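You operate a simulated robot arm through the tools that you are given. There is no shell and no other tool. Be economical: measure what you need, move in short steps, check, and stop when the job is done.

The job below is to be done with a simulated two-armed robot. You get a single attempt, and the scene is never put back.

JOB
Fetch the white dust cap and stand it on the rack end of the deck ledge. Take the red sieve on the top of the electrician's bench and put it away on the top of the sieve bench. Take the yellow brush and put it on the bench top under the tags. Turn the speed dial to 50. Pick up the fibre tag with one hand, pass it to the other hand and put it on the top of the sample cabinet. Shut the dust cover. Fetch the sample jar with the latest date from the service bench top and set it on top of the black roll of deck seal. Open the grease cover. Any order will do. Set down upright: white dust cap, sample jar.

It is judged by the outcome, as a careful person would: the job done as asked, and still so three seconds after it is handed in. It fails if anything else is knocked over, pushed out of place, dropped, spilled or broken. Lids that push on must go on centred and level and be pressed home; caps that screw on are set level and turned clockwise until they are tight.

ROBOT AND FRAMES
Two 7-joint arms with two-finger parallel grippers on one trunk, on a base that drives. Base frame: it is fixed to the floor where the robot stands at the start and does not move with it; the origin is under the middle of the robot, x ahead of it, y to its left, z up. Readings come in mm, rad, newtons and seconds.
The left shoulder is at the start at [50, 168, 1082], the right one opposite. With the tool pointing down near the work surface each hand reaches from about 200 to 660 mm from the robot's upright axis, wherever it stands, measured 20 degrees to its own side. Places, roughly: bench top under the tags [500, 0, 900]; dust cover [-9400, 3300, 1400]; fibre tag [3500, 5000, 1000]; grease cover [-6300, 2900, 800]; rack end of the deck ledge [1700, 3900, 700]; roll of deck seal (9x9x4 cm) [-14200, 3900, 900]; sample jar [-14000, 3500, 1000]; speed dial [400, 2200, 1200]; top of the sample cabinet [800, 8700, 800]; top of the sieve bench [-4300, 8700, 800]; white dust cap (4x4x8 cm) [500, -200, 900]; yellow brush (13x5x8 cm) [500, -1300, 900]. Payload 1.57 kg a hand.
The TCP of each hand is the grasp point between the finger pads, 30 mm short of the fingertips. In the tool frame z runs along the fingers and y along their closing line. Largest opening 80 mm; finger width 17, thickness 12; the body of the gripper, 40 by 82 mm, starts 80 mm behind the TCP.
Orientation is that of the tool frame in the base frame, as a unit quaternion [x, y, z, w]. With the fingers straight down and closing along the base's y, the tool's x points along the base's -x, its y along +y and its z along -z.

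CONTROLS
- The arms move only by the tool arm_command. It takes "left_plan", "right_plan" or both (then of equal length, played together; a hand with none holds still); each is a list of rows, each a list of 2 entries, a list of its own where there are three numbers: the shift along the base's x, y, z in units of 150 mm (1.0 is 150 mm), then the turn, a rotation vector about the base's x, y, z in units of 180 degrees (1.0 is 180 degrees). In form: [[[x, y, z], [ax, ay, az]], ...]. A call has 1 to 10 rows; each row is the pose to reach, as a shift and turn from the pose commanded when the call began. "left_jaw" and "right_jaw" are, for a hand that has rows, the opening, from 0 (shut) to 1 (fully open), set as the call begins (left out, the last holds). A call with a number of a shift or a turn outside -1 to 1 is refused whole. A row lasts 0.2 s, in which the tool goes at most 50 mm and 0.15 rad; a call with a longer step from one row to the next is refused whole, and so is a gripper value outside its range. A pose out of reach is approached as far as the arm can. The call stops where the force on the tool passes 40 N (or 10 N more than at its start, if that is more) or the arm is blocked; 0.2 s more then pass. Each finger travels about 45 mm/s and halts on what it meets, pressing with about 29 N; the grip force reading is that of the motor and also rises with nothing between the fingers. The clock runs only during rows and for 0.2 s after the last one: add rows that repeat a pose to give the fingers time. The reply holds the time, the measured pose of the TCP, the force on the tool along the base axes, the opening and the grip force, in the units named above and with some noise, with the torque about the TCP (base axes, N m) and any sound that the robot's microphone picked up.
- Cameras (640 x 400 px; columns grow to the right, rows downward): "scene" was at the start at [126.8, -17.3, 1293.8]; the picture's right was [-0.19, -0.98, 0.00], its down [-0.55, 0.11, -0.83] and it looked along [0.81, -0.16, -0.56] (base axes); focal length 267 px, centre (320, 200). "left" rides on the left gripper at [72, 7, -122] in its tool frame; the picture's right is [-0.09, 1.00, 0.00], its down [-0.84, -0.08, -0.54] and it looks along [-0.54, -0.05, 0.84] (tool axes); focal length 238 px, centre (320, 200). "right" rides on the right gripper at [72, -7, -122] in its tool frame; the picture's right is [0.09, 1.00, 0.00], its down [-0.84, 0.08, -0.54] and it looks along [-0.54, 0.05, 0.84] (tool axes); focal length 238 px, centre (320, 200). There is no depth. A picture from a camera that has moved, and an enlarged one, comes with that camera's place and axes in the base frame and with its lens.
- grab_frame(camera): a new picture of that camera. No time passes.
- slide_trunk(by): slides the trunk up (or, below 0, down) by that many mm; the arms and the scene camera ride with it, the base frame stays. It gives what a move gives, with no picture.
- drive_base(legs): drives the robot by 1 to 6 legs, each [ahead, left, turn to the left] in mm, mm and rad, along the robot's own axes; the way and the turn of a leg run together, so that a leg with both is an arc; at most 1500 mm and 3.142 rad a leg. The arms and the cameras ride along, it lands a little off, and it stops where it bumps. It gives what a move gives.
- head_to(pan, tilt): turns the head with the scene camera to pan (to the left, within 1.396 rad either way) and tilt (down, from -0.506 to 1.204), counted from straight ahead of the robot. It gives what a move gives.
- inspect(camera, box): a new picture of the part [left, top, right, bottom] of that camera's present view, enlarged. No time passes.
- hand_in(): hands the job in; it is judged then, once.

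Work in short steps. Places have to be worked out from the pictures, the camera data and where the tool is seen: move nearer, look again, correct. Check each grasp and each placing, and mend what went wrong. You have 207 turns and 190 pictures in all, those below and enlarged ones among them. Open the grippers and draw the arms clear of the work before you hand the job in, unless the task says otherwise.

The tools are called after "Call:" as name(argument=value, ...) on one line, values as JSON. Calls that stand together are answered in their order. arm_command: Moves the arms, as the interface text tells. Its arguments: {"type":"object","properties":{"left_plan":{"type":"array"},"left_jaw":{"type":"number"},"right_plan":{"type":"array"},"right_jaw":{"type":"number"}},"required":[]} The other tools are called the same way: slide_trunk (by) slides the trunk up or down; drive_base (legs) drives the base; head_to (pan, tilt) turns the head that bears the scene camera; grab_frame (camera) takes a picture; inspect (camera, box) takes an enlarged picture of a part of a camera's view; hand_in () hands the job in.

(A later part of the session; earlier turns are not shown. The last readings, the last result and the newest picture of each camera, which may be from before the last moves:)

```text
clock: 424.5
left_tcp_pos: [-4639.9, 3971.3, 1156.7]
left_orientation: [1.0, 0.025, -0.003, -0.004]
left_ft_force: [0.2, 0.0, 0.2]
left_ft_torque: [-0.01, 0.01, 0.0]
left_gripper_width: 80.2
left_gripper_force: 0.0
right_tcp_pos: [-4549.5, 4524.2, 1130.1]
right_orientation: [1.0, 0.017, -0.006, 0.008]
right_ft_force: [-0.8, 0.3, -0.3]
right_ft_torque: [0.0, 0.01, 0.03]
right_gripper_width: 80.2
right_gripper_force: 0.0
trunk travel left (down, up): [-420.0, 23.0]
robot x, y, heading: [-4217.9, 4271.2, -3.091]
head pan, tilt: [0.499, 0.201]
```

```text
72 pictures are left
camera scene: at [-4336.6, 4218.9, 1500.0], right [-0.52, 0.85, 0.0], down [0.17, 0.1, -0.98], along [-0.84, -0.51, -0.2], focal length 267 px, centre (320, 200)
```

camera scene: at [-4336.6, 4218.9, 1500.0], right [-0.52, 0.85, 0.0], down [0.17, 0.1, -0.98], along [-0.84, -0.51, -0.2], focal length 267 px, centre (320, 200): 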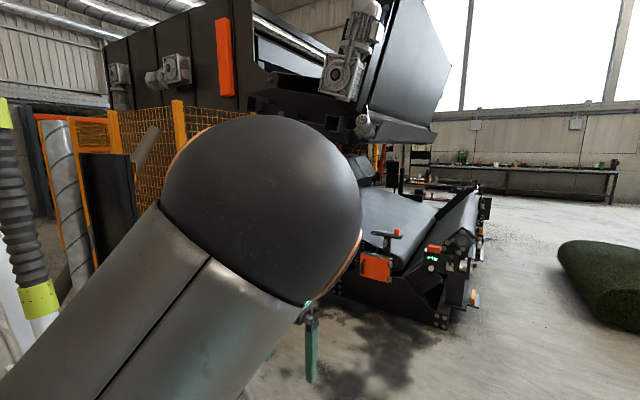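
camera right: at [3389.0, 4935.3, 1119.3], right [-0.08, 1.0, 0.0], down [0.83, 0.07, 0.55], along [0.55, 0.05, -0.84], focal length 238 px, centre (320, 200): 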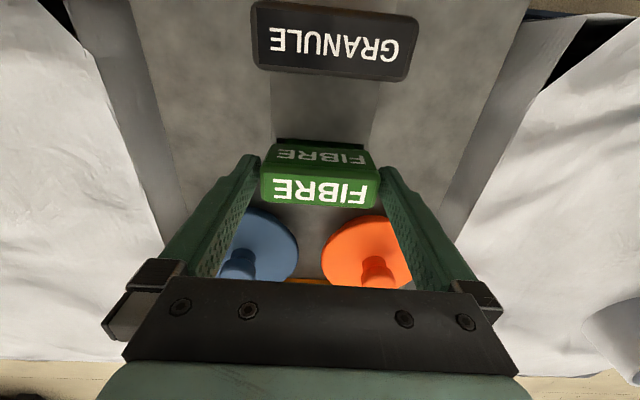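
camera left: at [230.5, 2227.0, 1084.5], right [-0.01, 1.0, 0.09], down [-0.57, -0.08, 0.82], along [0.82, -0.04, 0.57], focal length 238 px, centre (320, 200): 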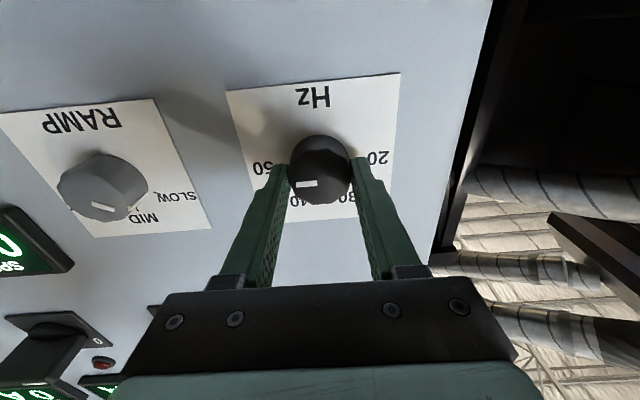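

My arm occludes the view. I drive on a little and turn the base toward the machine to look between the arms.

Call:
drive_base(legs=[[900, 0, 0], [0, 0, 0.95]])

Call:
head_to(pan=0.0, tilt=0.3)

Call:
grab_frame(camera="scene")

```text
clock: 431.5
left_tcp_pos: [-5099.2, 3712.5, 1156.3]
left_orientation: [0.881, 0.474, -0.003, -0.002]
left_ft_force: [0.1, 0.5, 0.2]
left_ft_torque: [0.02, 0.02, -0.01]
left_gripper_width: 79.8
left_gripper_force: 0.0
right_tcp_pos: [-5493.6, 4112.8, 1133.1]
right_orientation: [0.884, 0.467, -0.001, 0.01]
right_ft_force: [-0.2, -0.7, -0.5]
right_ft_torque: [0.0, 0.03, 0.01]
right_gripper_width: 80.1
right_gripper_force: 0.1
trunk travel left (down, up): [-420.0, 23.0]
robot x, y, heading: [-5093.2, 4228.3, -2.151]
head pan, tilt: [0.499, 0.201]
```

```text
clock: 432.5
left_tcp_pos: [-5099.9, 3712.1, 1156.3]
left_orientation: [0.881, 0.474, -0.003, -0.002]
left_ft_force: [-0.4, 0.7, 0.3]
left_ft_torque: [-0.02, 0.02, 0.0]
left_gripper_width: 80.1
left_gripper_force: 0.0
right_tcp_pos: [-5492.7, 4110.7, 1131.2]
right_orientation: [0.884, 0.467, 0.0, 0.01]
right_ft_force: [0.0, -0.5, -0.8]
right_ft_torque: [-0.01, 0.01, 0.0]
right_gripper_width: 80.2
right_gripper_force: 0.0
trunk travel left (down, up): [-420.0, 23.0]
robot x, y, heading: [-5093.8, 4232.9, -2.153]
head pan, tilt: [0.0, 0.3]
```

```text
71 pictures are left
camera scene: at [-5164.4, 4117.8, 1490.7], right [-0.83, 0.55, 0.0], down [0.16, 0.25, -0.96], along [-0.53, -0.8, -0.3], focal length 267 px, centre (320, 200)
```

scene: 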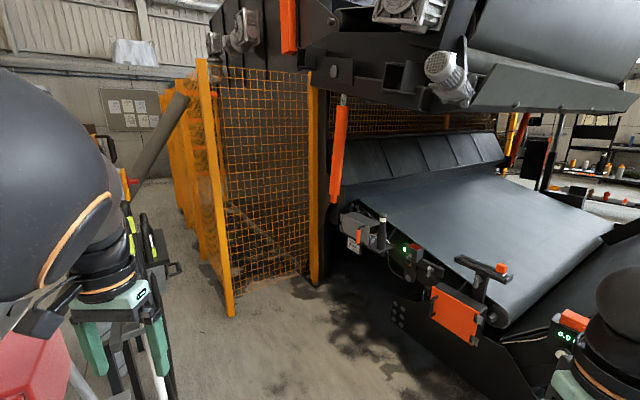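

I zoom on the expected spot near the grey box by the conveyor.

Call:
inspect(camera="scene", box=[310, 170, 510, 340])

```text
2.35 times, centred on (410, 255) of scene
camera zoom: at [-5164.4, 4117.8, 1490.7], right [-0.83, 0.55, 0.0], down [0.16, 0.25, -0.96], along [-0.53, -0.8, -0.3], focal length 629 px, centre (108, 71)
```

zoom: 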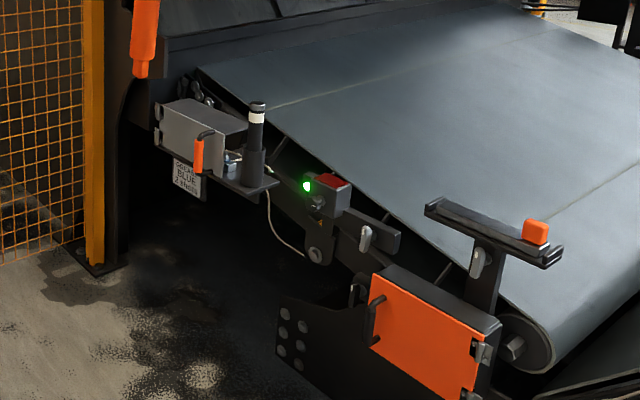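

The grease cover is the grey box door with hinges at left and an orange handle (label GREASE BLUE), facing +x. I drive to stand in front of it, facing −x.

Call:
drive_base(legs=[[0, 0, -0.988], [420, 0, 0], [0, 1120, 0]])

Call:
head_to(pan=0.0, tilt=0.55)

Call:
grab_frame(camera="scene")

```text
clock: 443.0
left_tcp_pos: [-5992.2, 2839.9, 1157.4]
left_orientation: [1.0, -0.022, -0.002, -0.004]
left_ft_force: [-0.4, 0.2, 0.8]
left_ft_torque: [0.03, -0.03, -0.01]
left_gripper_width: 80.0
left_gripper_force: 0.0
right_tcp_pos: [-5854.1, 3383.4, 1132.0]
right_orientation: [1.0, -0.027, -0.006, 0.008]
right_ft_force: [-0.3, 0.0, 0.0]
right_ft_torque: [0.0, 0.0, 0.0]
right_gripper_width: 80.2
right_gripper_force: 0.1
trunk travel left (down, up): [-420.0, 23.0]
robot x, y, heading: [-5546.8, 3100.7, 3.102]
head pan, tilt: [0.0, 0.3]
```

```text
clock: 443.8
left_tcp_pos: [-5992.8, 2841.0, 1155.6]
left_orientation: [1.0, -0.021, -0.002, -0.003]
left_ft_force: [0.6, -0.6, 0.5]
left_ft_torque: [0.0, 0.0, 0.01]
left_gripper_width: 80.1
left_gripper_force: 0.0
right_tcp_pos: [-5854.8, 3383.9, 1131.5]
right_orientation: [1.0, -0.028, -0.005, 0.009]
right_ft_force: [1.3, -0.3, -0.4]
right_ft_torque: [-0.01, 0.01, 0.0]
right_gripper_width: 80.0
right_gripper_force: 0.0
trunk travel left (down, up): [-420.0, 23.0]
robot x, y, heading: [-5545.4, 3101.2, 3.092]
head pan, tilt: [0.0, 0.55]
```

```text
69 pictures are left
camera scene: at [-5675.9, 3105.0, 1467.8], right [0.04, 1.0, 0.0], down [0.52, -0.02, -0.85], along [-0.85, 0.04, -0.52], focal length 267 px, centre (320, 200)
```

scene: 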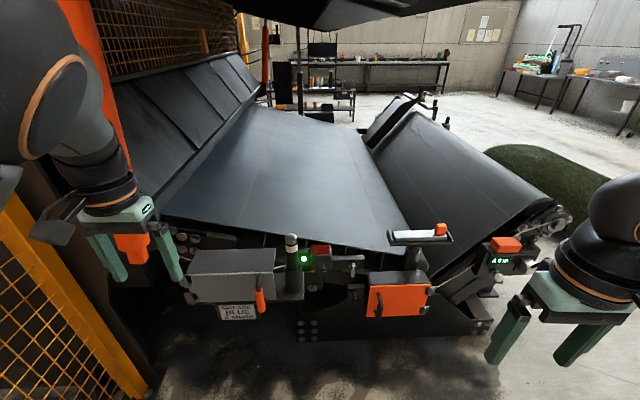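

Call:
inspect(camera="scene", box=[165, 225, 325, 335])

```text
3.64 times, centred on (245, 280) of scene
camera zoom: at [-5675.9, 3105.0, 1467.8], right [0.04, 1.0, 0.0], down [0.52, -0.02, -0.85], along [-0.85, 0.04, -0.52], focal length 972 px, centre (593, -91)
```

zoom: 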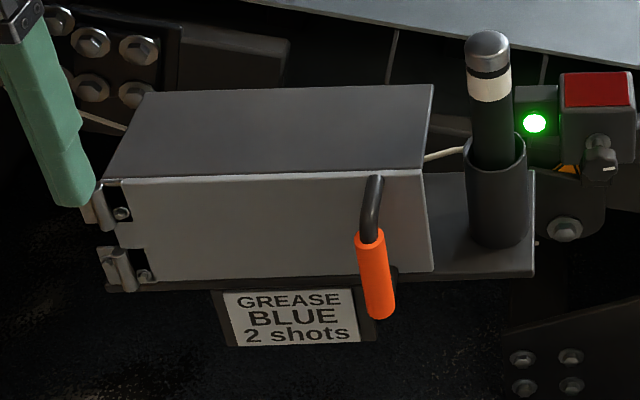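

Handle bar ≈[-6195,2956], z≈776–870; hinge near y≈2735. I drive a bit closer/left and position the left hand above the handle.

Call:
drive_base(legs=[[120, 60, 0.045]])

Call:
grab_frame(camera="left")

```text
clock: 445.1
left_tcp_pos: [-6101.3, 2761.6, 1156.8]
left_orientation: [1.0, 0.001, -0.002, -0.004]
left_ft_force: [-0.3, -0.5, -0.1]
left_ft_torque: [0.03, -0.01, 0.0]
left_gripper_width: 80.0
left_gripper_force: 0.1
right_tcp_pos: [-5986.8, 3311.3, 1132.2]
right_orientation: [1.0, -0.007, -0.005, 0.01]
right_ft_force: [0.6, 0.4, 0.0]
right_ft_torque: [0.0, -0.01, 0.0]
right_gripper_width: 80.2
right_gripper_force: 0.1
trunk travel left (down, up): [-420.0, 23.0]
robot x, y, heading: [-5667.9, 3043.5, -3.14]
head pan, tilt: [0.0, 0.55]
```

```text
67 pictures are left
camera left: at [-6030.2, 2755.8, 1277.6], right [-0.09, -1.0, -0.01], down [-0.84, 0.07, 0.55], along [-0.54, 0.05, -0.84], focal length 238 px, centre (320, 200)
```

left: 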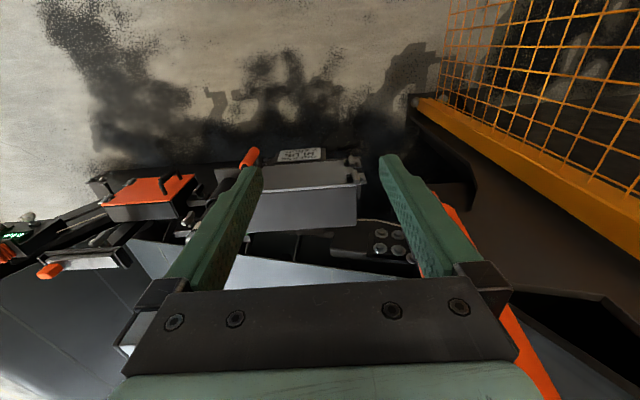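

Call:
arm_command(left_plan=[[[-0.15, 0.25, 0], [0, 0, 0]], [[-0.3, 0.5, 0], [0, 0, 0]], [[-0.45, 0.75, 0], [0, 0, 0]], [[-0.55, 1, 0], [0, 0, 0]], [[-0.58, 1, -0.25], [0, 0, 0]], [[-0.58, 1, -0.55], [0, 0, 0]], [[-0.58, 1, -0.8], [0, 0, 0]]], left_jaw=0.8)

Call:
grab_frame(camera="left")

Call:
inspect(camera="scene", box=[130, 180, 370, 360])

```text
clock: 446.6
left_tcp_pos: [-6250.0, 2886.6, 1039.6]
left_orientation: [1.0, 0.001, 0.0, -0.005]
left_ft_force: [0.1, 0.2, 0.0]
left_ft_torque: [0.04, -0.02, -0.04]
left_gripper_width: 64.1
left_gripper_force: 0.0
left hand out of reach, approached as far as the arm can: row 1, 2, 3, 4, 5, 6, 7
right_tcp_pos: [-5987.5, 3310.9, 1132.7]
right_orientation: [1.0, -0.006, -0.005, 0.009]
right_ft_force: [0.1, 0.3, 0.2]
right_ft_torque: [-0.04, -0.03, -0.01]
right_gripper_width: 80.0
right_gripper_force: 0.0
trunk travel left (down, up): [-420.0, 23.0]
robot x, y, heading: [-5670.0, 3041.5, -3.139]
head pan, tilt: [0.0, 0.55]
```

```text
66 pictures are left
camera left: at [-6178.3, 2880.4, 1160.8], right [-0.09, -1.0, -0.01], down [-0.84, 0.07, 0.54], along [-0.54, 0.05, -0.84], focal length 238 px, centre (320, 200)
```

left: 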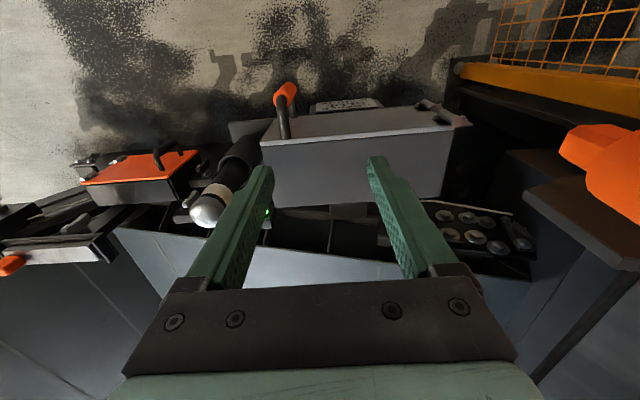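

```text
2.22 times, centred on (250, 270) of scene
camera zoom: at [-5796.1, 3040.7, 1467.7], right [0.0, 1.0, 0.0], down [0.52, 0.0, -0.85], along [-0.85, 0.0, -0.52], focal length 594 px, centre (476, 44)
```

zoom: 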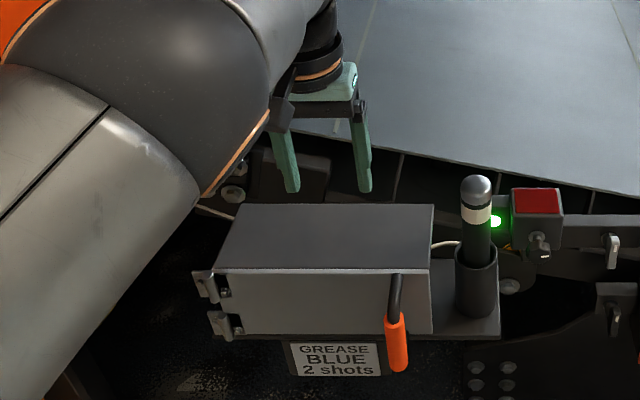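

The handle is a slanted bar from [-6282,2943,829] out to [-6221,2943,724]; the left hand needs it ~200 mm to its left. I pull the hand back, strafe right and lower the trunk.

Call:
arm_command(left_plan=[[[0.3, 0, 0], [0, 0, 0]], [[0.6, 0, 0], [0, 0, 0]], [[0.9, 0, 0], [0, 0, 0]]])

Call:
drive_base(legs=[[0, -95, 0]])

Call:
slide_trunk(by=-190)

Call:
grab_frame(camera="left")

Call:
grab_frame(camera="scene")

```text
clock: 447.4
left_tcp_pos: [-6186.9, 2804.2, 1033.2]
left_orientation: [1.0, 0.0, -0.003, -0.004]
left_ft_force: [0.2, -0.4, -0.7]
left_ft_torque: [0.02, 0.04, 0.0]
left_gripper_width: 64.2
left_gripper_force: 0.1
left hand out of reach, approached as far as the arm can: row 1, 2, 3
right_tcp_pos: [-5985.0, 3312.1, 1131.9]
right_orientation: [1.0, -0.006, -0.005, 0.008]
right_ft_force: [0.4, 0.7, 0.6]
right_ft_torque: [-0.01, 0.03, -0.04]
right_gripper_width: 80.1
right_gripper_force: 0.1
trunk travel left (down, up): [-420.0, 23.0]
robot x, y, heading: [-5666.3, 3044.7, -3.142]
head pan, tilt: [0.0, 0.55]
```

```text
clock: 448.6
left_tcp_pos: [-6186.3, 2899.6, 1034.2]
left_orientation: [1.0, 0.0, -0.001, -0.003]
left_ft_force: [0.2, 0.2, -0.1]
left_ft_torque: [0.02, -0.03, 0.02]
left_gripper_width: 64.1
left_gripper_force: 0.1
right_tcp_pos: [-5986.3, 3404.8, 1130.7]
right_orientation: [1.0, -0.006, -0.005, 0.008]
right_ft_force: [-1.0, 0.3, 0.6]
right_ft_torque: [-0.01, -0.02, -0.02]
right_gripper_width: 79.9
right_gripper_force: 0.0
trunk travel left (down, up): [-420.0, 23.0]
robot x, y, heading: [-5662.4, 3137.2, -3.138]
head pan, tilt: [0.0, 0.55]
```

```text
clock: 450.6
left_tcp_pos: [-6185.8, 2899.2, 842.8]
left_orientation: [1.0, 0.002, -0.002, -0.003]
left_ft_force: [0.4, 0.4, -0.6]
left_ft_torque: [-0.03, -0.01, -0.01]
left_gripper_width: 64.0
left_gripper_force: 0.1
right_tcp_pos: [-5986.4, 3405.6, 941.6]
right_orientation: [1.0, -0.006, -0.006, 0.008]
right_ft_force: [0.5, -0.4, -0.3]
right_ft_torque: [-0.01, 0.02, -0.01]
right_gripper_width: 80.3
right_gripper_force: 0.0
trunk travel left (down, up): [-230.0, 213.0]
robot x, y, heading: [-5667.1, 3136.0, -3.14]
head pan, tilt: [0.0, 0.55]
```

```text
64 pictures are left
camera left: at [-6114.8, 2892.8, 964.3], right [-0.09, -1.0, -0.01], down [-0.84, 0.07, 0.55], along [-0.54, 0.05, -0.84], focal length 238 px, centre (320, 200)
```

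left: 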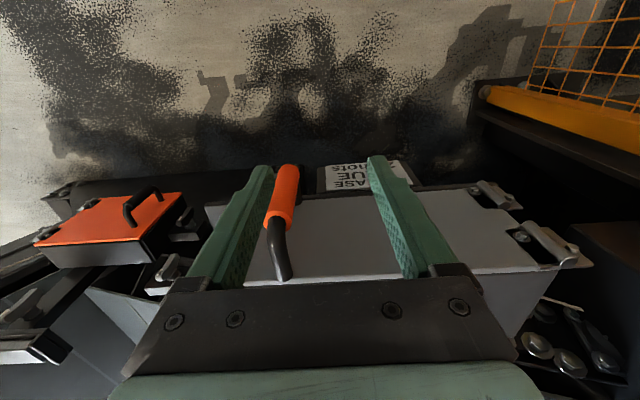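

```text
63 pictures are left
camera scene: at [-5795.7, 3134.6, 1277.8], right [0.0, 1.0, 0.0], down [0.52, 0.0, -0.85], along [-0.85, 0.0, -0.52], focal length 267 px, centre (320, 200)
```

scene: 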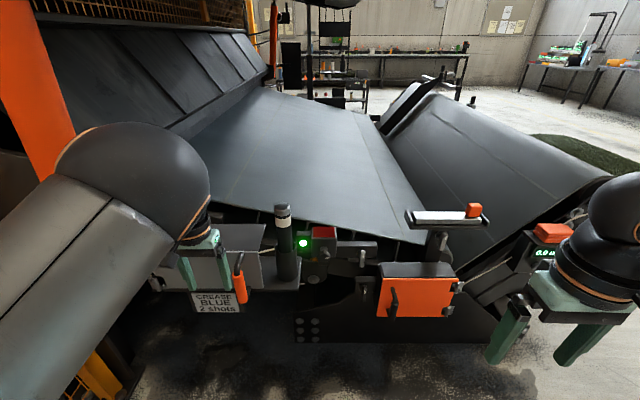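

Handle: root [-6280,2938,825] → tip [-6225,2939,720]. I approach from the front: shift y, lower to z≈757, then advance −x to straddle the bar.

Call:
arm_command(left_plan=[[[0.05, 0.14, 0], [0, 0, 0]], [[0.05, 0.265, -0.1], [0, 0, 0]], [[0.05, 0.265, -0.35], [0, 0, 0]], [[0.05, 0.265, -0.573], [0, 0, 0]], [[0.05, 0.265, -0.573], [0, 0, 0]]])

Call:
grab_frame(camera="left")

```text
clock: 451.9
left_tcp_pos: [-6194.9, 2919.7, 748.9]
left_orientation: [1.0, 0.001, -0.001, -0.004]
left_ft_force: [0.0, -0.4, -0.2]
left_ft_torque: [0.03, 0.0, -0.02]
left_gripper_width: 63.8
left_gripper_force: 0.0
left hand out of reach, approached as far as the arm can: row 1, 2, 3, 4, 5
right_tcp_pos: [-5985.1, 3404.4, 941.9]
right_orientation: [1.0, -0.005, -0.005, 0.009]
right_ft_force: [0.1, 0.6, 0.4]
right_ft_torque: [0.01, -0.04, 0.01]
right_gripper_width: 79.8
right_gripper_force: 0.0
trunk travel left (down, up): [-230.0, 213.0]
robot x, y, heading: [-5665.9, 3137.5, -3.138]
head pan, tilt: [0.0, 0.55]
```

```text
62 pictures are left
camera left: at [-6124.1, 2912.0, 869.7], right [-0.09, -1.0, -0.01], down [-0.84, 0.07, 0.54], along [-0.54, 0.06, -0.84], focal length 238 px, centre (320, 200)
```

left: 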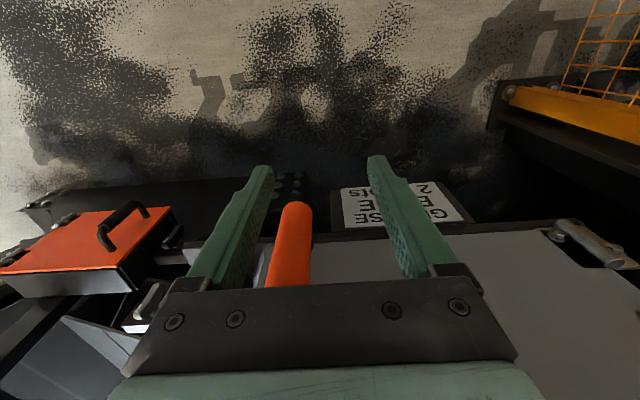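

The hand is 19 mm short in y; I nudge the base 20 mm to the right, then advance.

Call:
drive_base(legs=[[0, -22, 0]])

Call:
arm_command(left_plan=[[[-0.15, 0, 0.03], [0, 0, 0]], [[-0.31, 0, 0.05], [0, 0, 0]], [[-0.31, 0, 0.05], [0, 0, 0]]])

Call:
grab_frame(camera="left")

```text
clock: 452.6
left_tcp_pos: [-6195.4, 2939.9, 748.9]
left_orientation: [1.0, 0.001, -0.001, -0.004]
left_ft_force: [0.3, 0.2, 0.1]
left_ft_torque: [-0.02, -0.01, 0.02]
left_gripper_width: 63.9
left_gripper_force: 0.1
right_tcp_pos: [-5986.2, 3427.6, 941.2]
right_orientation: [1.0, -0.005, -0.005, 0.009]
right_ft_force: [0.4, 0.0, 0.0]
right_ft_torque: [0.0, -0.01, 0.04]
right_gripper_width: 80.2
right_gripper_force: 0.0
trunk travel left (down, up): [-230.0, 213.0]
robot x, y, heading: [-5663.9, 3158.1, -3.139]
head pan, tilt: [0.0, 0.55]
```

```text
clock: 453.4
left_tcp_pos: [-6242.3, 2940.8, 754.0]
left_orientation: [1.0, 0.001, -0.001, -0.004]
left_ft_force: [-0.7, -0.1, -0.4]
left_ft_torque: [0.0, -0.02, 0.02]
left_gripper_width: 64.2
left_gripper_force: 0.1
right_tcp_pos: [-5985.6, 3427.0, 942.4]
right_orientation: [1.0, -0.007, -0.006, 0.008]
right_ft_force: [-0.7, -0.7, 0.4]
right_ft_torque: [-0.02, -0.02, -0.01]
right_gripper_width: 80.1
right_gripper_force: 0.1
trunk travel left (down, up): [-230.0, 213.0]
robot x, y, heading: [-5663.7, 3157.0, -3.14]
head pan, tilt: [0.0, 0.55]
```

```text
61 pictures are left
camera left: at [-6171.2, 2934.6, 876.1], right [-0.09, -1.0, -0.01], down [-0.84, 0.07, 0.54], along [-0.54, 0.06, -0.84], focal length 238 px, centre (320, 200)
```

left: 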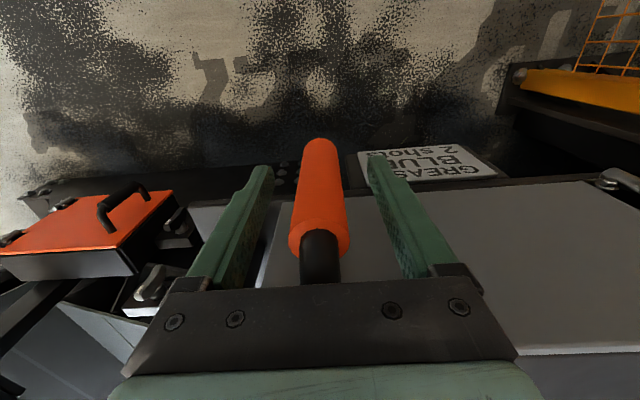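

Bar is centred between the fingers. I grip it and pull along the hinge arc.

Call:
arm_command(left_plan=[[[0, 0, 0], [0, 0, 0]], [[0, 0, 0], [0, 0, 0]], [[0, 0, 0], [0, 0, 0]], [[0, 0, 0], [0, 0, 0]]], left_jaw=0)

Call:
arm_command(left_plan=[[[0.12, -0.03, 0], [0, 0, -0.02]], [[0.227, -0.06, 0], [0, 0, -0.04]], [[0.34, -0.105, 0], [0, 0, -0.06]], [[0.443, -0.153, 0], [0, 0, -0.08]], [[0.55, -0.21, 0], [0, 0, -0.1]], [[0.644, -0.273, 0], [0, 0, -0.12]]])

Call:
grab_frame(camera="scene")

```text
clock: 454.4
left_tcp_pos: [-6241.5, 2941.1, 754.9]
left_orientation: [1.0, 0.001, -0.001, -0.004]
left_ft_force: [0.9, 1.5, -0.8]
left_ft_torque: [-1.73, 0.02, 0.02]
left_gripper_width: 25.3
left_gripper_force: 28.9
right_tcp_pos: [-5986.2, 3428.0, 941.6]
right_orientation: [1.0, -0.006, -0.006, 0.009]
right_ft_force: [0.2, -0.6, -0.8]
right_ft_torque: [0.01, 0.04, 0.01]
right_gripper_width: 80.1
right_gripper_force: 0.0
trunk travel left (down, up): [-230.0, 213.0]
robot x, y, heading: [-5664.9, 3159.5, -3.136]
head pan, tilt: [0.0, 0.55]
```

```text
clock: 455.9
left_tcp_pos: [-6144.1, 2900.7, 754.0]
left_orientation: [0.982, -0.187, 0.002, -0.006]
left_ft_force: [5.6, 12.1, -16.6]
left_ft_torque: [-2.1, 2.8, -0.34]
left_gripper_width: 25.6
left_gripper_force: 36.6
right_tcp_pos: [-5985.6, 3426.7, 942.1]
right_orientation: [1.0, -0.006, -0.005, 0.009]
right_ft_force: [-0.2, 0.3, 0.4]
right_ft_torque: [-0.01, 0.02, 0.03]
right_gripper_width: 80.1
right_gripper_force: 0.0
trunk travel left (down, up): [-230.0, 213.0]
robot x, y, heading: [-5664.5, 3156.4, -3.142]
head pan, tilt: [0.0, 0.55]
```

```text
60 pictures are left
camera scene: at [-5796.1, 3157.4, 1277.6], right [0.0, 1.0, 0.0], down [0.52, 0.0, -0.85], along [-0.85, 0.0, -0.52], focal length 267 px, centre (320, 200)
```

scene: 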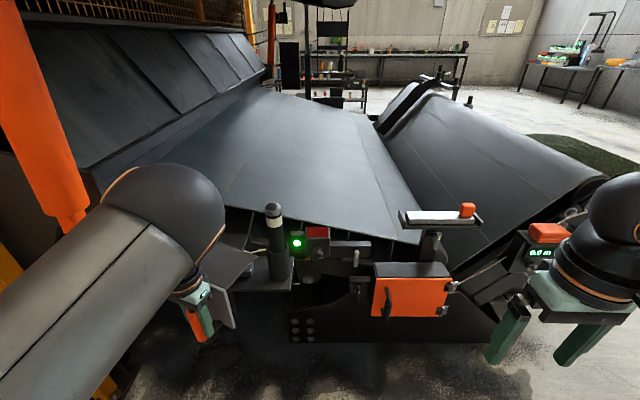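

The door opens (~25°). I continue along the arc to ~68°.

Call:
arm_command(left_plan=[[[0.18, -0.153, 0], [0, 0, -0.035]], [[0.333, -0.327, 0], [0, 0, -0.07]], [[0.46, -0.527, 0], [0, 0, -0.105]], [[0.56, -0.74, 0], [0, 0, -0.14]], [[0.623, -0.967, 0], [0, 0, -0.175]]])

Call:
grab_frame(camera="scene")

```text
clock: 457.1
left_tcp_pos: [-6042.9, 2753.4, 754.9]
left_orientation: [0.896, -0.444, 0.004, -0.009]
left_ft_force: [32.5, 7.9, -21.2]
left_ft_torque: [-0.29, 3.58, -0.2]
left_gripper_width: 26.1
left_gripper_force: 37.0
right_tcp_pos: [-5984.7, 3425.8, 943.2]
right_orientation: [1.0, -0.005, -0.006, 0.008]
right_ft_force: [0.0, 0.6, 0.3]
right_ft_torque: [0.0, -0.02, -0.02]
right_gripper_width: 80.0
right_gripper_force: 0.1
trunk travel left (down, up): [-230.0, 213.0]
robot x, y, heading: [-5666.0, 3160.1, -3.141]
head pan, tilt: [0.0, 0.55]
```

```text
59 pictures are left
camera scene: at [-5793.8, 3155.7, 1277.8], right [0.0, 1.0, 0.0], down [0.52, 0.0, -0.85], along [-0.85, 0.0, -0.52], focal length 267 px, centre (320, 200)
```

scene: 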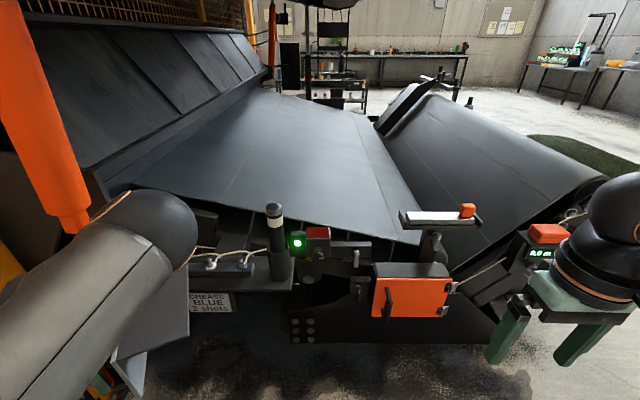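

The compartment is open ~68°. I continue to ~93°.

Call:
arm_command(left_plan=[[[0.07, -0.12, 0], [0, 0, -0.02]], [[0.08, -0.24, 0], [0, 0, -0.04]], [[0.08, -0.36, 0], [0, 0, -0.06]], [[0.07, -0.48, 0], [0, 0, -0.075]], [[0.05, -0.6, 0], [0, 0, -0.08]], [[0.03, -0.7, 0], [0, 0, -0.08]]])

Call:
grab_frame(camera="left")

```text
clock: 458.4
left_tcp_pos: [-6040.3, 2648.1, 756.7]
left_orientation: [0.833, -0.553, 0.002, -0.007]
left_ft_force: [32.3, -2.6, -18.4]
left_ft_torque: [1.19, 4.67, -0.99]
left_gripper_width: 25.7
left_gripper_force: 36.5
right_tcp_pos: [-5984.5, 3425.7, 943.0]
right_orientation: [1.0, -0.005, -0.006, 0.008]
right_ft_force: [-0.8, -0.5, -0.9]
right_ft_torque: [-0.03, -0.02, 0.01]
right_gripper_width: 80.0
right_gripper_force: 0.1
trunk travel left (down, up): [-230.0, 213.0]
robot x, y, heading: [-5666.8, 3153.5, -3.139]
head pan, tilt: [0.0, 0.55]
```

```text
58 pictures are left
camera left: at [-6021.3, 2579.1, 876.3], right [-0.95, -0.3, -0.01], down [-0.26, 0.8, 0.55], along [-0.16, 0.52, -0.84], focal length 238 px, centre (320, 200)
```

left: 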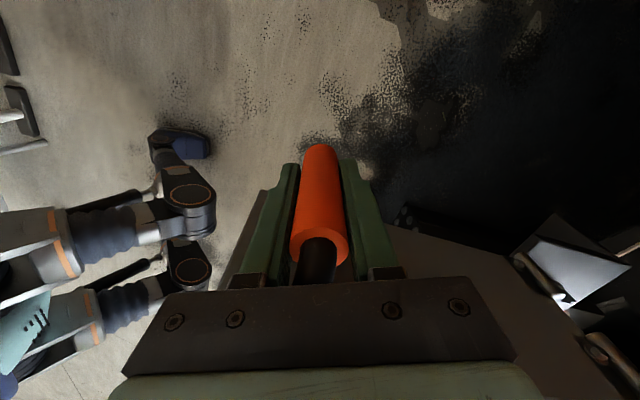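

Open ~93°. I release and back the hand off away from the door, then up.

Call:
arm_command(left_plan=[[[0, 0, 0], [0, 0, 0]], [[0, 0, 0], [0, 0, 0]], [[0, 0, 0], [0, 0, 0]], [[0.08, -0.18, 0], [0, 0, 0]], [[0.16, -0.37, 0], [0, 0, 0]], [[0.24, -0.56, 0], [0, 0, 0]], [[0.24, -0.56, 0.3], [0, 0, 0]], [[0.24, -0.56, 0.6], [0, 0, 0]], [[0.3, -0.5, 0.9], [0, 0, 0]]], left_jaw=0.9)

Call:
grab_frame(camera="scene")

```text
clock: 460.4
left_tcp_pos: [-5998.7, 2574.7, 891.4]
left_orientation: [0.832, -0.555, 0.001, -0.005]
left_ft_force: [-0.5, -1.3, 0.4]
left_ft_torque: [-0.05, 0.05, 0.04]
left_gripper_width: 72.0
left_gripper_force: 0.0
right_tcp_pos: [-5986.1, 3427.4, 941.7]
right_orientation: [1.0, -0.007, -0.005, 0.008]
right_ft_force: [-0.9, -0.3, 0.3]
right_ft_torque: [-0.01, -0.02, 0.01]
right_gripper_width: 79.9
right_gripper_force: 0.1
trunk travel left (down, up): [-230.0, 213.0]
robot x, y, heading: [-5668.3, 3159.4, -3.14]
head pan, tilt: [0.0, 0.55]
```

```text
57 pictures are left
camera scene: at [-5795.7, 3156.9, 1277.7], right [0.0, 1.0, 0.0], down [0.52, 0.0, -0.85], along [-0.85, 0.0, -0.52], focal length 267 px, centre (320, 200)
```

scene: 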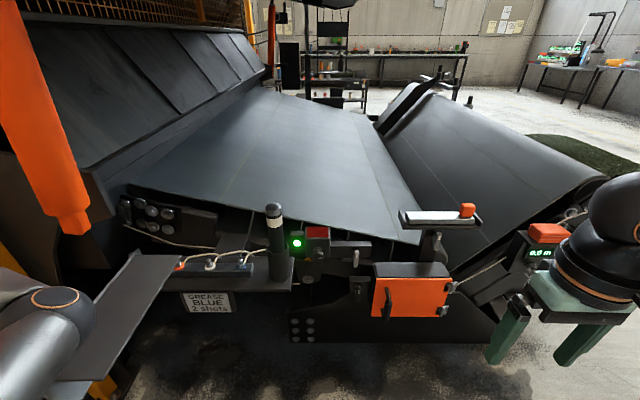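

The grease cover is open. I back away, restore the left hand's yaw and go north to look for the route to the dust cover.

Call:
drive_base(legs=[[-550, 0, 0], [0, -1450, 0], [200, -150, 0]])

Call:
arm_command(left_plan=[[[0.1, 0.1, 0.1], [0, 0, 0.046]], [[0.1, 0.2, 0.2], [0, 0, 0.092]], [[0.1, 0.3, 0.3], [0, 0, 0.138]], [[0.1, 0.4, 0.4], [0, 0, 0.184]], [[0.1, 0.5, 0.5], [0, 0, 0.23]], [[0.1, 0.6, 0.5], [0, 0, 0.276]], [[0.1, 0.7, 0.5], [0, 0, 0.322]], [[0.1, 0.8, 0.5], [0, 0, 0.37]]])

Call:
head_to(pan=0.0, tilt=0.15)

Call:
grab_frame(camera="scene")

```text
clock: 462.6
left_tcp_pos: [-5712.1, 2574.7, 892.2]
left_orientation: [0.831, -0.556, 0.001, -0.004]
left_ft_force: [-0.6, -0.2, 0.2]
left_ft_torque: [-0.01, -0.01, 0.0]
left_gripper_width: 71.9
left_gripper_force: 0.1
right_tcp_pos: [-5694.2, 3429.0, 941.8]
right_orientation: [1.0, -0.01, -0.007, 0.008]
right_ft_force: [0.3, 1.1, -0.3]
right_ft_torque: [-0.01, -0.04, 0.01]
right_gripper_width: 79.9
right_gripper_force: 0.1
trunk travel left (down, up): [-230.0, 213.0]
robot x, y, heading: [-5379.5, 3154.5, 3.137]
head pan, tilt: [0.0, 0.55]
stopped in leg 1: the robot was blocked; the commanded pose is now the measured one
```

```text
clock: 464.4
left_tcp_pos: [-5698.4, 2693.3, 966.3]
left_orientation: [1.0, -0.006, -0.001, -0.003]
left_ft_force: [-0.2, -0.6, 0.6]
left_ft_torque: [0.03, -0.03, 0.02]
left_gripper_width: 72.1
left_gripper_force: 0.0
right_tcp_pos: [-5694.4, 3430.3, 942.4]
right_orientation: [1.0, -0.011, -0.006, 0.008]
right_ft_force: [0.3, 0.5, 0.3]
right_ft_torque: [0.0, 0.02, 0.02]
right_gripper_width: 80.2
right_gripper_force: 0.1
trunk travel left (down, up): [-230.0, 213.0]
robot x, y, heading: [-5379.8, 3157.7, 3.138]
head pan, tilt: [0.0, 0.55]
```

```text
clock: 465.2
left_tcp_pos: [-5698.4, 2694.3, 966.0]
left_orientation: [1.0, -0.008, 0.0, -0.004]
left_ft_force: [0.2, 0.0, 0.4]
left_ft_torque: [0.01, -0.02, 0.04]
left_gripper_width: 72.1
left_gripper_force: 0.0
right_tcp_pos: [-5694.1, 3429.4, 942.5]
right_orientation: [1.0, -0.011, -0.006, 0.008]
right_ft_force: [-0.7, -0.4, -0.4]
right_ft_torque: [-0.03, 0.02, -0.02]
right_gripper_width: 79.9
right_gripper_force: 0.0
trunk travel left (down, up): [-230.0, 213.0]
robot x, y, heading: [-5373.4, 3155.8, 3.135]
head pan, tilt: [0.0, 0.15]
```

```text
56 pictures are left
camera scene: at [-5509.0, 3157.0, 1314.6], right [0.01, 1.0, 0.0], down [0.15, 0.0, -0.99], along [-0.99, 0.01, -0.15], focal length 267 px, centre (320, 200)
```

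scene: 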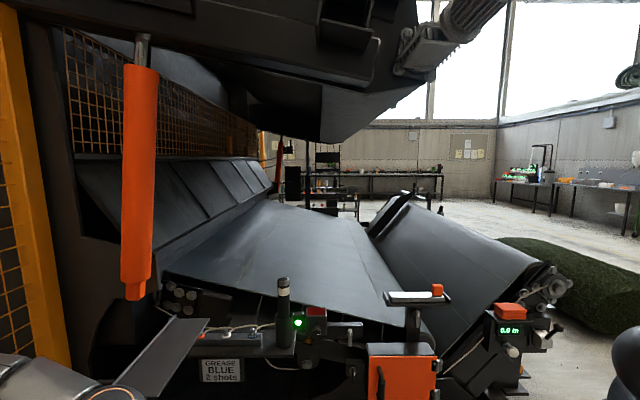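

The base touched something behind (the step stool probably). I ease forward 120 mm, strafe right clear, and look back.

Call:
drive_base(legs=[[110, 0, 0], [0, -1300, 0]])

Call:
drive_base(legs=[[0, 0, 1.2]])

Call:
head_to(pan=1.0, tilt=0.35)

Call:
grab_frame(camera="scene")

```text
clock: 472.5
left_tcp_pos: [-5799.9, 3992.4, 967.2]
left_orientation: [1.0, -0.011, 0.0, -0.003]
left_ft_force: [0.5, -0.7, -1.0]
left_ft_torque: [-0.02, -0.03, 0.0]
left_gripper_width: 72.1
left_gripper_force: 0.0
right_tcp_pos: [-5787.6, 4727.7, 941.4]
right_orientation: [1.0, -0.014, -0.006, 0.008]
right_ft_force: [0.9, 0.3, 0.1]
right_ft_torque: [-0.02, 0.0, 0.03]
right_gripper_width: 79.9
right_gripper_force: 0.0
trunk travel left (down, up): [-230.0, 213.0]
robot x, y, heading: [-5470.7, 4449.4, 3.126]
head pan, tilt: [0.0, 0.15]
```

```text
clock: 475.9
left_tcp_pos: [-5172.2, 3974.9, 966.3]
left_orientation: [0.838, 0.546, -0.002, -0.002]
left_ft_force: [0.6, -0.4, -0.5]
left_ft_torque: [-0.01, -0.02, 0.02]
left_gripper_width: 71.8
left_gripper_force: 0.0
right_tcp_pos: [-5847.1, 4264.8, 941.5]
right_orientation: [0.839, 0.544, -0.001, 0.01]
right_ft_force: [0.3, 0.5, -0.3]
right_ft_torque: [0.01, 0.04, 0.01]
right_gripper_width: 80.2
right_gripper_force: 0.1
trunk travel left (down, up): [-230.0, 213.0]
robot x, y, heading: [-5473.0, 4448.7, -1.979]
head pan, tilt: [0.0, 0.15]
```

```text
clock: 477.1
left_tcp_pos: [-5172.3, 3974.9, 965.6]
left_orientation: [0.837, 0.547, -0.001, -0.003]
left_ft_force: [-0.1, 0.3, -0.3]
left_ft_torque: [0.03, -0.01, -0.01]
left_gripper_width: 72.1
left_gripper_force: 0.1
right_tcp_pos: [-5847.2, 4264.6, 941.8]
right_orientation: [0.839, 0.544, 0.001, 0.01]
right_ft_force: [-0.1, -0.9, 0.1]
right_ft_torque: [0.01, -0.02, -0.02]
right_gripper_width: 79.9
right_gripper_force: 0.0
trunk travel left (down, up): [-230.0, 213.0]
robot x, y, heading: [-5474.7, 4450.0, -1.977]
head pan, tilt: [1.0, 0.351]
```

```text
55 pictures are left
camera scene: at [-5436.5, 4337.6, 1296.0], right [-0.83, -0.56, 0.0], down [-0.19, 0.28, -0.94], along [0.53, -0.78, -0.34], focal length 267 px, centre (320, 200)
```

scene: 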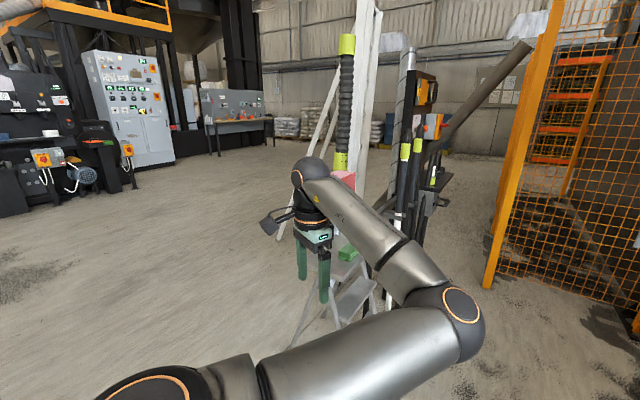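

The stool and its contents still stand. I turn back toward −x and look along the way ahead.

Call:
drive_base(legs=[[0, 0, -1.165], [0, -450, 0]])

Call:
slide_trunk(by=200)

Call:
head_to(pan=0.0, tilt=0.2)

Call:
grab_frame(camera="scene")

```text
clock: 482.7
left_tcp_pos: [-5790.9, 4414.4, 966.6]
left_orientation: [1.0, 0.006, 0.0, -0.004]
left_ft_force: [-0.1, 0.4, -0.2]
left_ft_torque: [-0.02, 0.02, 0.01]
left_gripper_width: 71.9
left_gripper_force: 0.1
right_tcp_pos: [-5806.2, 5150.2, 941.7]
right_orientation: [1.0, 0.004, -0.006, 0.008]
right_ft_force: [-0.3, 0.2, -0.7]
right_ft_torque: [-0.02, 0.0, -0.01]
right_gripper_width: 80.0
right_gripper_force: 0.1
trunk travel left (down, up): [-230.0, 213.0]
robot x, y, heading: [-5482.3, 4886.5, -3.123]
head pan, tilt: [1.0, 0.351]
```

```text
clock: 484.8
left_tcp_pos: [-5790.5, 4415.1, 1164.8]
left_orientation: [1.0, 0.007, 0.001, -0.003]
left_ft_force: [-0.4, 0.1, 1.3]
left_ft_torque: [0.03, 0.02, 0.01]
left_gripper_width: 72.1
left_gripper_force: 0.2
right_tcp_pos: [-5805.9, 5150.3, 1142.1]
right_orientation: [1.0, 0.003, -0.006, 0.007]
right_ft_force: [-0.2, -0.3, 0.5]
right_ft_torque: [0.0, -0.02, -0.03]
right_gripper_width: 80.1
right_gripper_force: 0.1
trunk travel left (down, up): [-430.0, 13.0]
robot x, y, heading: [-5482.6, 4891.5, -3.117]
head pan, tilt: [1.0, 0.351]
```

```text
clock: 486.1
left_tcp_pos: [-5790.5, 4415.1, 1166.5]
left_orientation: [1.0, 0.006, 0.0, -0.004]
left_ft_force: [-0.6, 0.5, -0.1]
left_ft_torque: [-0.01, 0.0, -0.03]
left_gripper_width: 71.9
left_gripper_force: 0.1
right_tcp_pos: [-5806.0, 5150.7, 1142.1]
right_orientation: [1.0, 0.003, -0.006, 0.008]
right_ft_force: [0.9, -0.3, -0.1]
right_ft_torque: [-0.01, 0.01, -0.01]
right_gripper_width: 79.7
right_gripper_force: 0.0
trunk travel left (down, up): [-430.0, 13.0]
robot x, y, heading: [-5480.7, 4888.5, -3.12]
head pan, tilt: [0.0, 0.201]
```

```text
54 pictures are left
camera scene: at [-5614.2, 4882.6, 1510.0], right [-0.02, 1.0, 0.0], down [0.2, 0.0, -0.98], along [-0.98, -0.02, -0.2], focal length 267 px, centre (320, 200)
```

scene: 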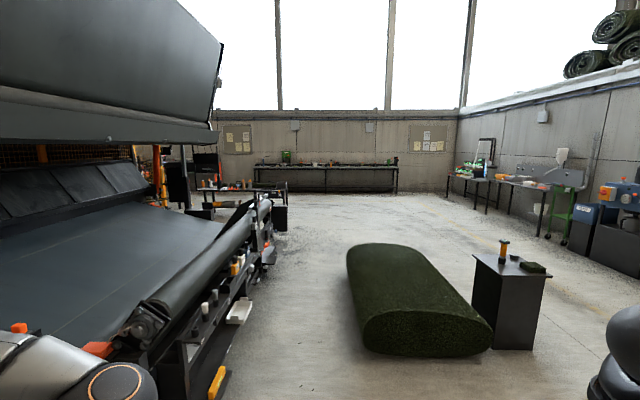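

There is a ~0.9 m passage between conveyor and turf roll at y≈4670. I zoom at the expected dust-cover location.

Call:
inspect(camera="scene", box=[140, 110, 300, 230])

```text
3.33 times, centred on (220, 170) of scene
camera zoom: at [-5614.2, 4882.6, 1510.0], right [-0.02, 1.0, 0.0], down [0.2, 0.0, -0.98], along [-0.98, -0.02, -0.2], focal length 891 px, centre (653, 300)
```

zoom: 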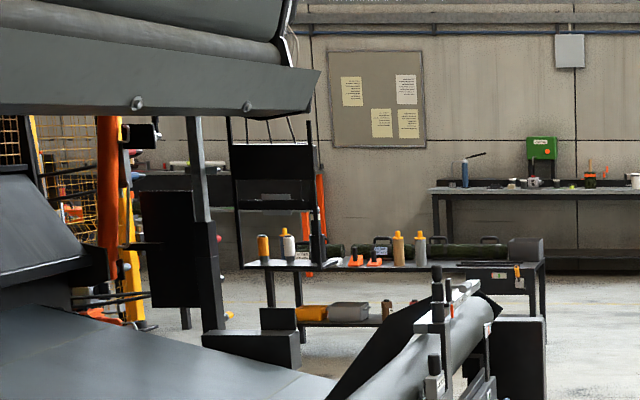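

I drive through the passage to x≈−8300.

Call:
drive_base(legs=[[0, 205, -0.02], [1400, 0, 0], [1400, 0, 0]])

Call:
head_to(pan=0.5, tilt=0.1)

Call:
grab_frame(camera="scene")

```text
clock: 500.9
left_tcp_pos: [-8614.0, 4290.3, 1165.7]
left_orientation: [1.0, -0.017, -0.001, -0.003]
left_ft_force: [0.3, -0.2, 0.1]
left_ft_torque: [0.0, 0.02, 0.0]
left_gripper_width: 71.9
left_gripper_force: 0.0
right_tcp_pos: [-8593.6, 5026.7, 1142.6]
right_orientation: [1.0, -0.021, -0.006, 0.007]
right_ft_force: [-1.4, -0.4, 0.0]
right_ft_torque: [0.0, 0.0, 0.01]
right_gripper_width: 79.9
right_gripper_force: 0.1
trunk travel left (down, up): [-430.0, 13.0]
robot x, y, heading: [-8279.0, 4748.6, 3.118]
head pan, tilt: [0.0, 0.201]
```

```text
clock: 501.8
left_tcp_pos: [-8614.0, 4289.9, 1167.3]
left_orientation: [1.0, -0.017, -0.001, -0.003]
left_ft_force: [0.3, 0.0, 0.4]
left_ft_torque: [0.0, 0.03, 0.02]
left_gripper_width: 72.2
left_gripper_force: 0.0
right_tcp_pos: [-8594.6, 5026.3, 1142.1]
right_orientation: [1.0, -0.021, -0.007, 0.007]
right_ft_force: [-0.4, 0.0, 0.0]
right_ft_torque: [0.0, 0.01, -0.02]
right_gripper_width: 80.0
right_gripper_force: 0.1
trunk travel left (down, up): [-430.0, 13.0]
robot x, y, heading: [-8281.6, 4745.2, 3.122]
head pan, tilt: [0.499, 0.099]
```

```text
52 pictures are left
camera scene: at [-8403.5, 4705.1, 1519.3], right [-0.45, 0.89, 0.0], down [0.09, 0.05, -0.99], along [-0.89, -0.45, -0.1], focal length 267 px, centre (320, 200)
```

scene: 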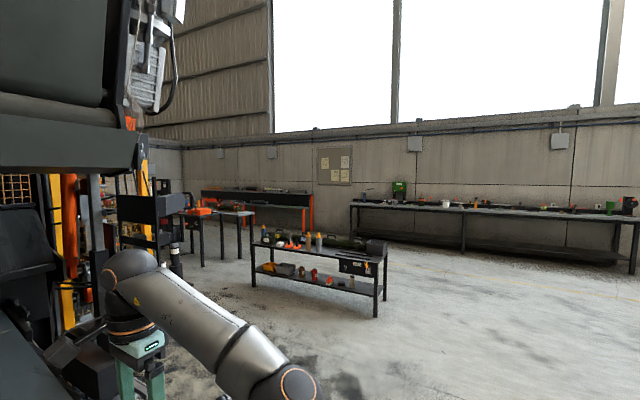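

Call:
inspect(camera="scene", box=[80, 140, 240, 280])

```text
2.86 times, centred on (160, 210) of scene
camera zoom: at [-8403.5, 4705.1, 1519.3], right [-0.45, 0.89, 0.0], down [0.09, 0.05, -0.99], along [-0.89, -0.45, -0.1], focal length 763 px, centre (777, 171)
```

zoom: 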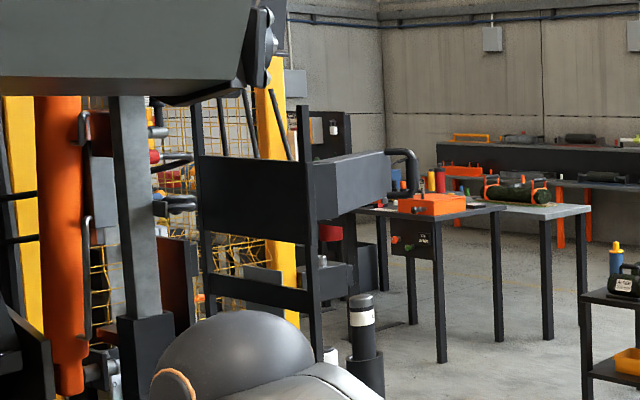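

The dust cover seems to be on the far (−x) side of the box on the stand. I drive past it and look back.

Call:
drive_base(legs=[[1450, 0, 0.02], [470, 250, 0], [0, 0, 2.4]])

Call:
head_to(pan=0.0, tilt=0.15)

Call:
grab_frame(camera="scene")

```text
clock: 517.5
left_tcp_pos: [-9679.3, 4658.8, 1166.0]
left_orientation: [0.371, 0.928, -0.003, -0.002]
left_ft_force: [0.2, 0.3, 0.6]
left_ft_torque: [0.01, -0.01, -0.01]
left_gripper_width: 71.8
left_gripper_force: 0.1
right_tcp_pos: [-10182.7, 4121.3, 1142.5]
right_orientation: [0.373, 0.928, 0.004, 0.009]
right_ft_force: [0.2, 0.5, -1.2]
right_ft_torque: [-0.03, -0.03, 0.0]
right_gripper_width: 79.9
right_gripper_force: 0.1
trunk travel left (down, up): [-430.0, 13.0]
robot x, y, heading: [-10230.8, 4537.6, -0.754]
head pan, tilt: [0.499, 0.099]
```

```text
clock: 518.5
left_tcp_pos: [-9679.5, 4659.9, 1165.9]
left_orientation: [0.372, 0.928, -0.004, -0.002]
left_ft_force: [0.4, 0.3, -0.6]
left_ft_torque: [0.03, 0.01, 0.03]
left_gripper_width: 72.0
left_gripper_force: 0.0
right_tcp_pos: [-10182.6, 4121.9, 1142.3]
right_orientation: [0.374, 0.927, 0.004, 0.008]
right_ft_force: [0.3, 0.0, 0.5]
right_ft_torque: [0.01, -0.02, -0.02]
right_gripper_width: 80.3
right_gripper_force: 0.0
trunk travel left (down, up): [-430.0, 13.0]
robot x, y, heading: [-10230.8, 4541.4, -0.755]
head pan, tilt: [0.0, 0.15]
```

```text
50 pictures are left
camera scene: at [-10133.6, 4447.8, 1514.7], right [-0.68, -0.73, 0.0], down [-0.11, 0.1, -0.99], along [0.72, -0.67, -0.15], focal length 267 px, centre (320, 200)
```

scene: 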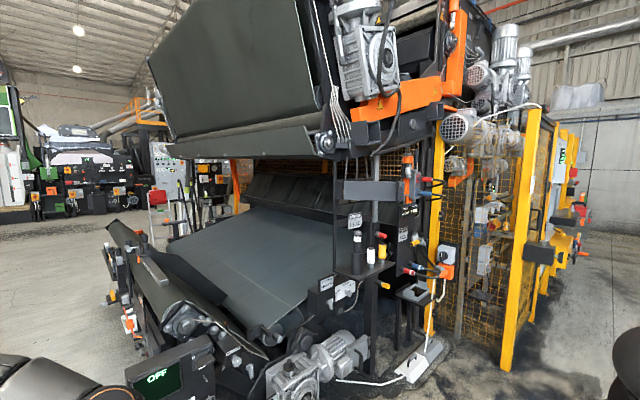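

Call:
inspect(camera="scene", box=[310, 120, 470, 280])

```text
2.50 times, centred on (390, 200) of scene
camera zoom: at [-10133.6, 4447.8, 1514.7], right [-0.68, -0.73, 0.0], down [-0.11, 0.1, -0.99], along [0.72, -0.67, -0.15], focal length 668 px, centre (145, 200)
```

zoom: 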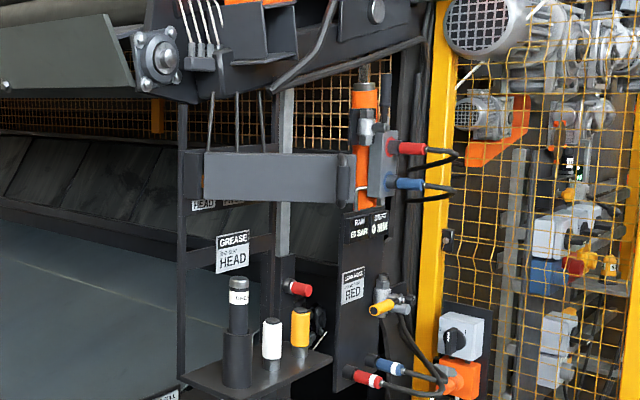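

I move to face the unit from −x side for a closer look.

Call:
drive_base(legs=[[0, 0, 0.755], [0, -1050, 0]])

Call:
head_to(pan=-0.05, tilt=0.2)

Call:
grab_frame(camera="scene")

```text
clock: 525.9
left_tcp_pos: [-9907.9, 3942.6, 1166.3]
left_orientation: [0.013, 1.0, -0.004, 0.0]
left_ft_force: [0.4, -1.0, -0.6]
left_ft_torque: [-0.01, 0.01, -0.05]
left_gripper_width: 71.8
left_gripper_force: 0.1
right_tcp_pos: [-9924.2, 3207.3, 1142.5]
right_orientation: [0.016, 1.0, 0.008, 0.007]
right_ft_force: [0.4, 0.4, -0.8]
right_ft_torque: [0.0, 0.02, -0.01]
right_gripper_width: 80.0
right_gripper_force: 0.1
trunk travel left (down, up): [-430.0, 13.0]
robot x, y, heading: [-10236.5, 3482.1, -0.019]
head pan, tilt: [0.0, 0.15]
```

```text
clock: 526.5
left_tcp_pos: [-9909.8, 3941.6, 1166.5]
left_orientation: [0.014, 1.0, -0.004, 0.0]
left_ft_force: [-1.1, 0.5, -0.5]
left_ft_torque: [0.01, 0.03, -0.01]
left_gripper_width: 72.0
left_gripper_force: 0.1
right_tcp_pos: [-9924.0, 3206.5, 1142.2]
right_orientation: [0.016, 1.0, 0.006, 0.007]
right_ft_force: [0.3, 0.1, -0.2]
right_ft_torque: [0.0, 0.01, 0.02]
right_gripper_width: 79.8
right_gripper_force: 0.1
trunk travel left (down, up): [-430.0, 13.0]
robot x, y, heading: [-10238.6, 3484.4, -0.016]
head pan, tilt: [-0.051, 0.201]
```

```text
48 pictures are left
camera scene: at [-10105.0, 3476.7, 1510.0], right [-0.07, -1.0, 0.0], down [-0.2, 0.01, -0.98], along [0.98, -0.07, -0.2], focal length 267 px, centre (320, 200)
```

scene: 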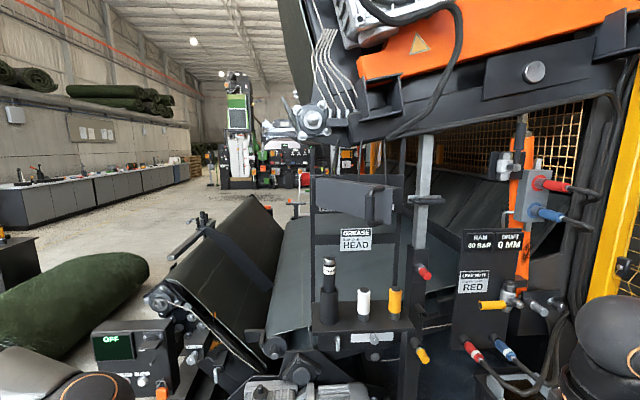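

Call:
inspect(camera="scene", box=[290, 150, 430, 260])

```text
3.64 times, centred on (360, 205) of scene
camera zoom: at [-10105.0, 3476.7, 1510.0], right [-0.07, -1.0, 0.0], down [-0.2, 0.01, -0.98], along [0.98, -0.07, -0.2], focal length 972 px, centre (174, 182)
```

zoom: 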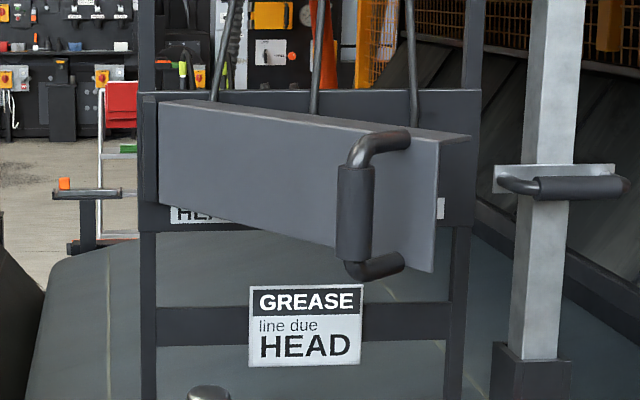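

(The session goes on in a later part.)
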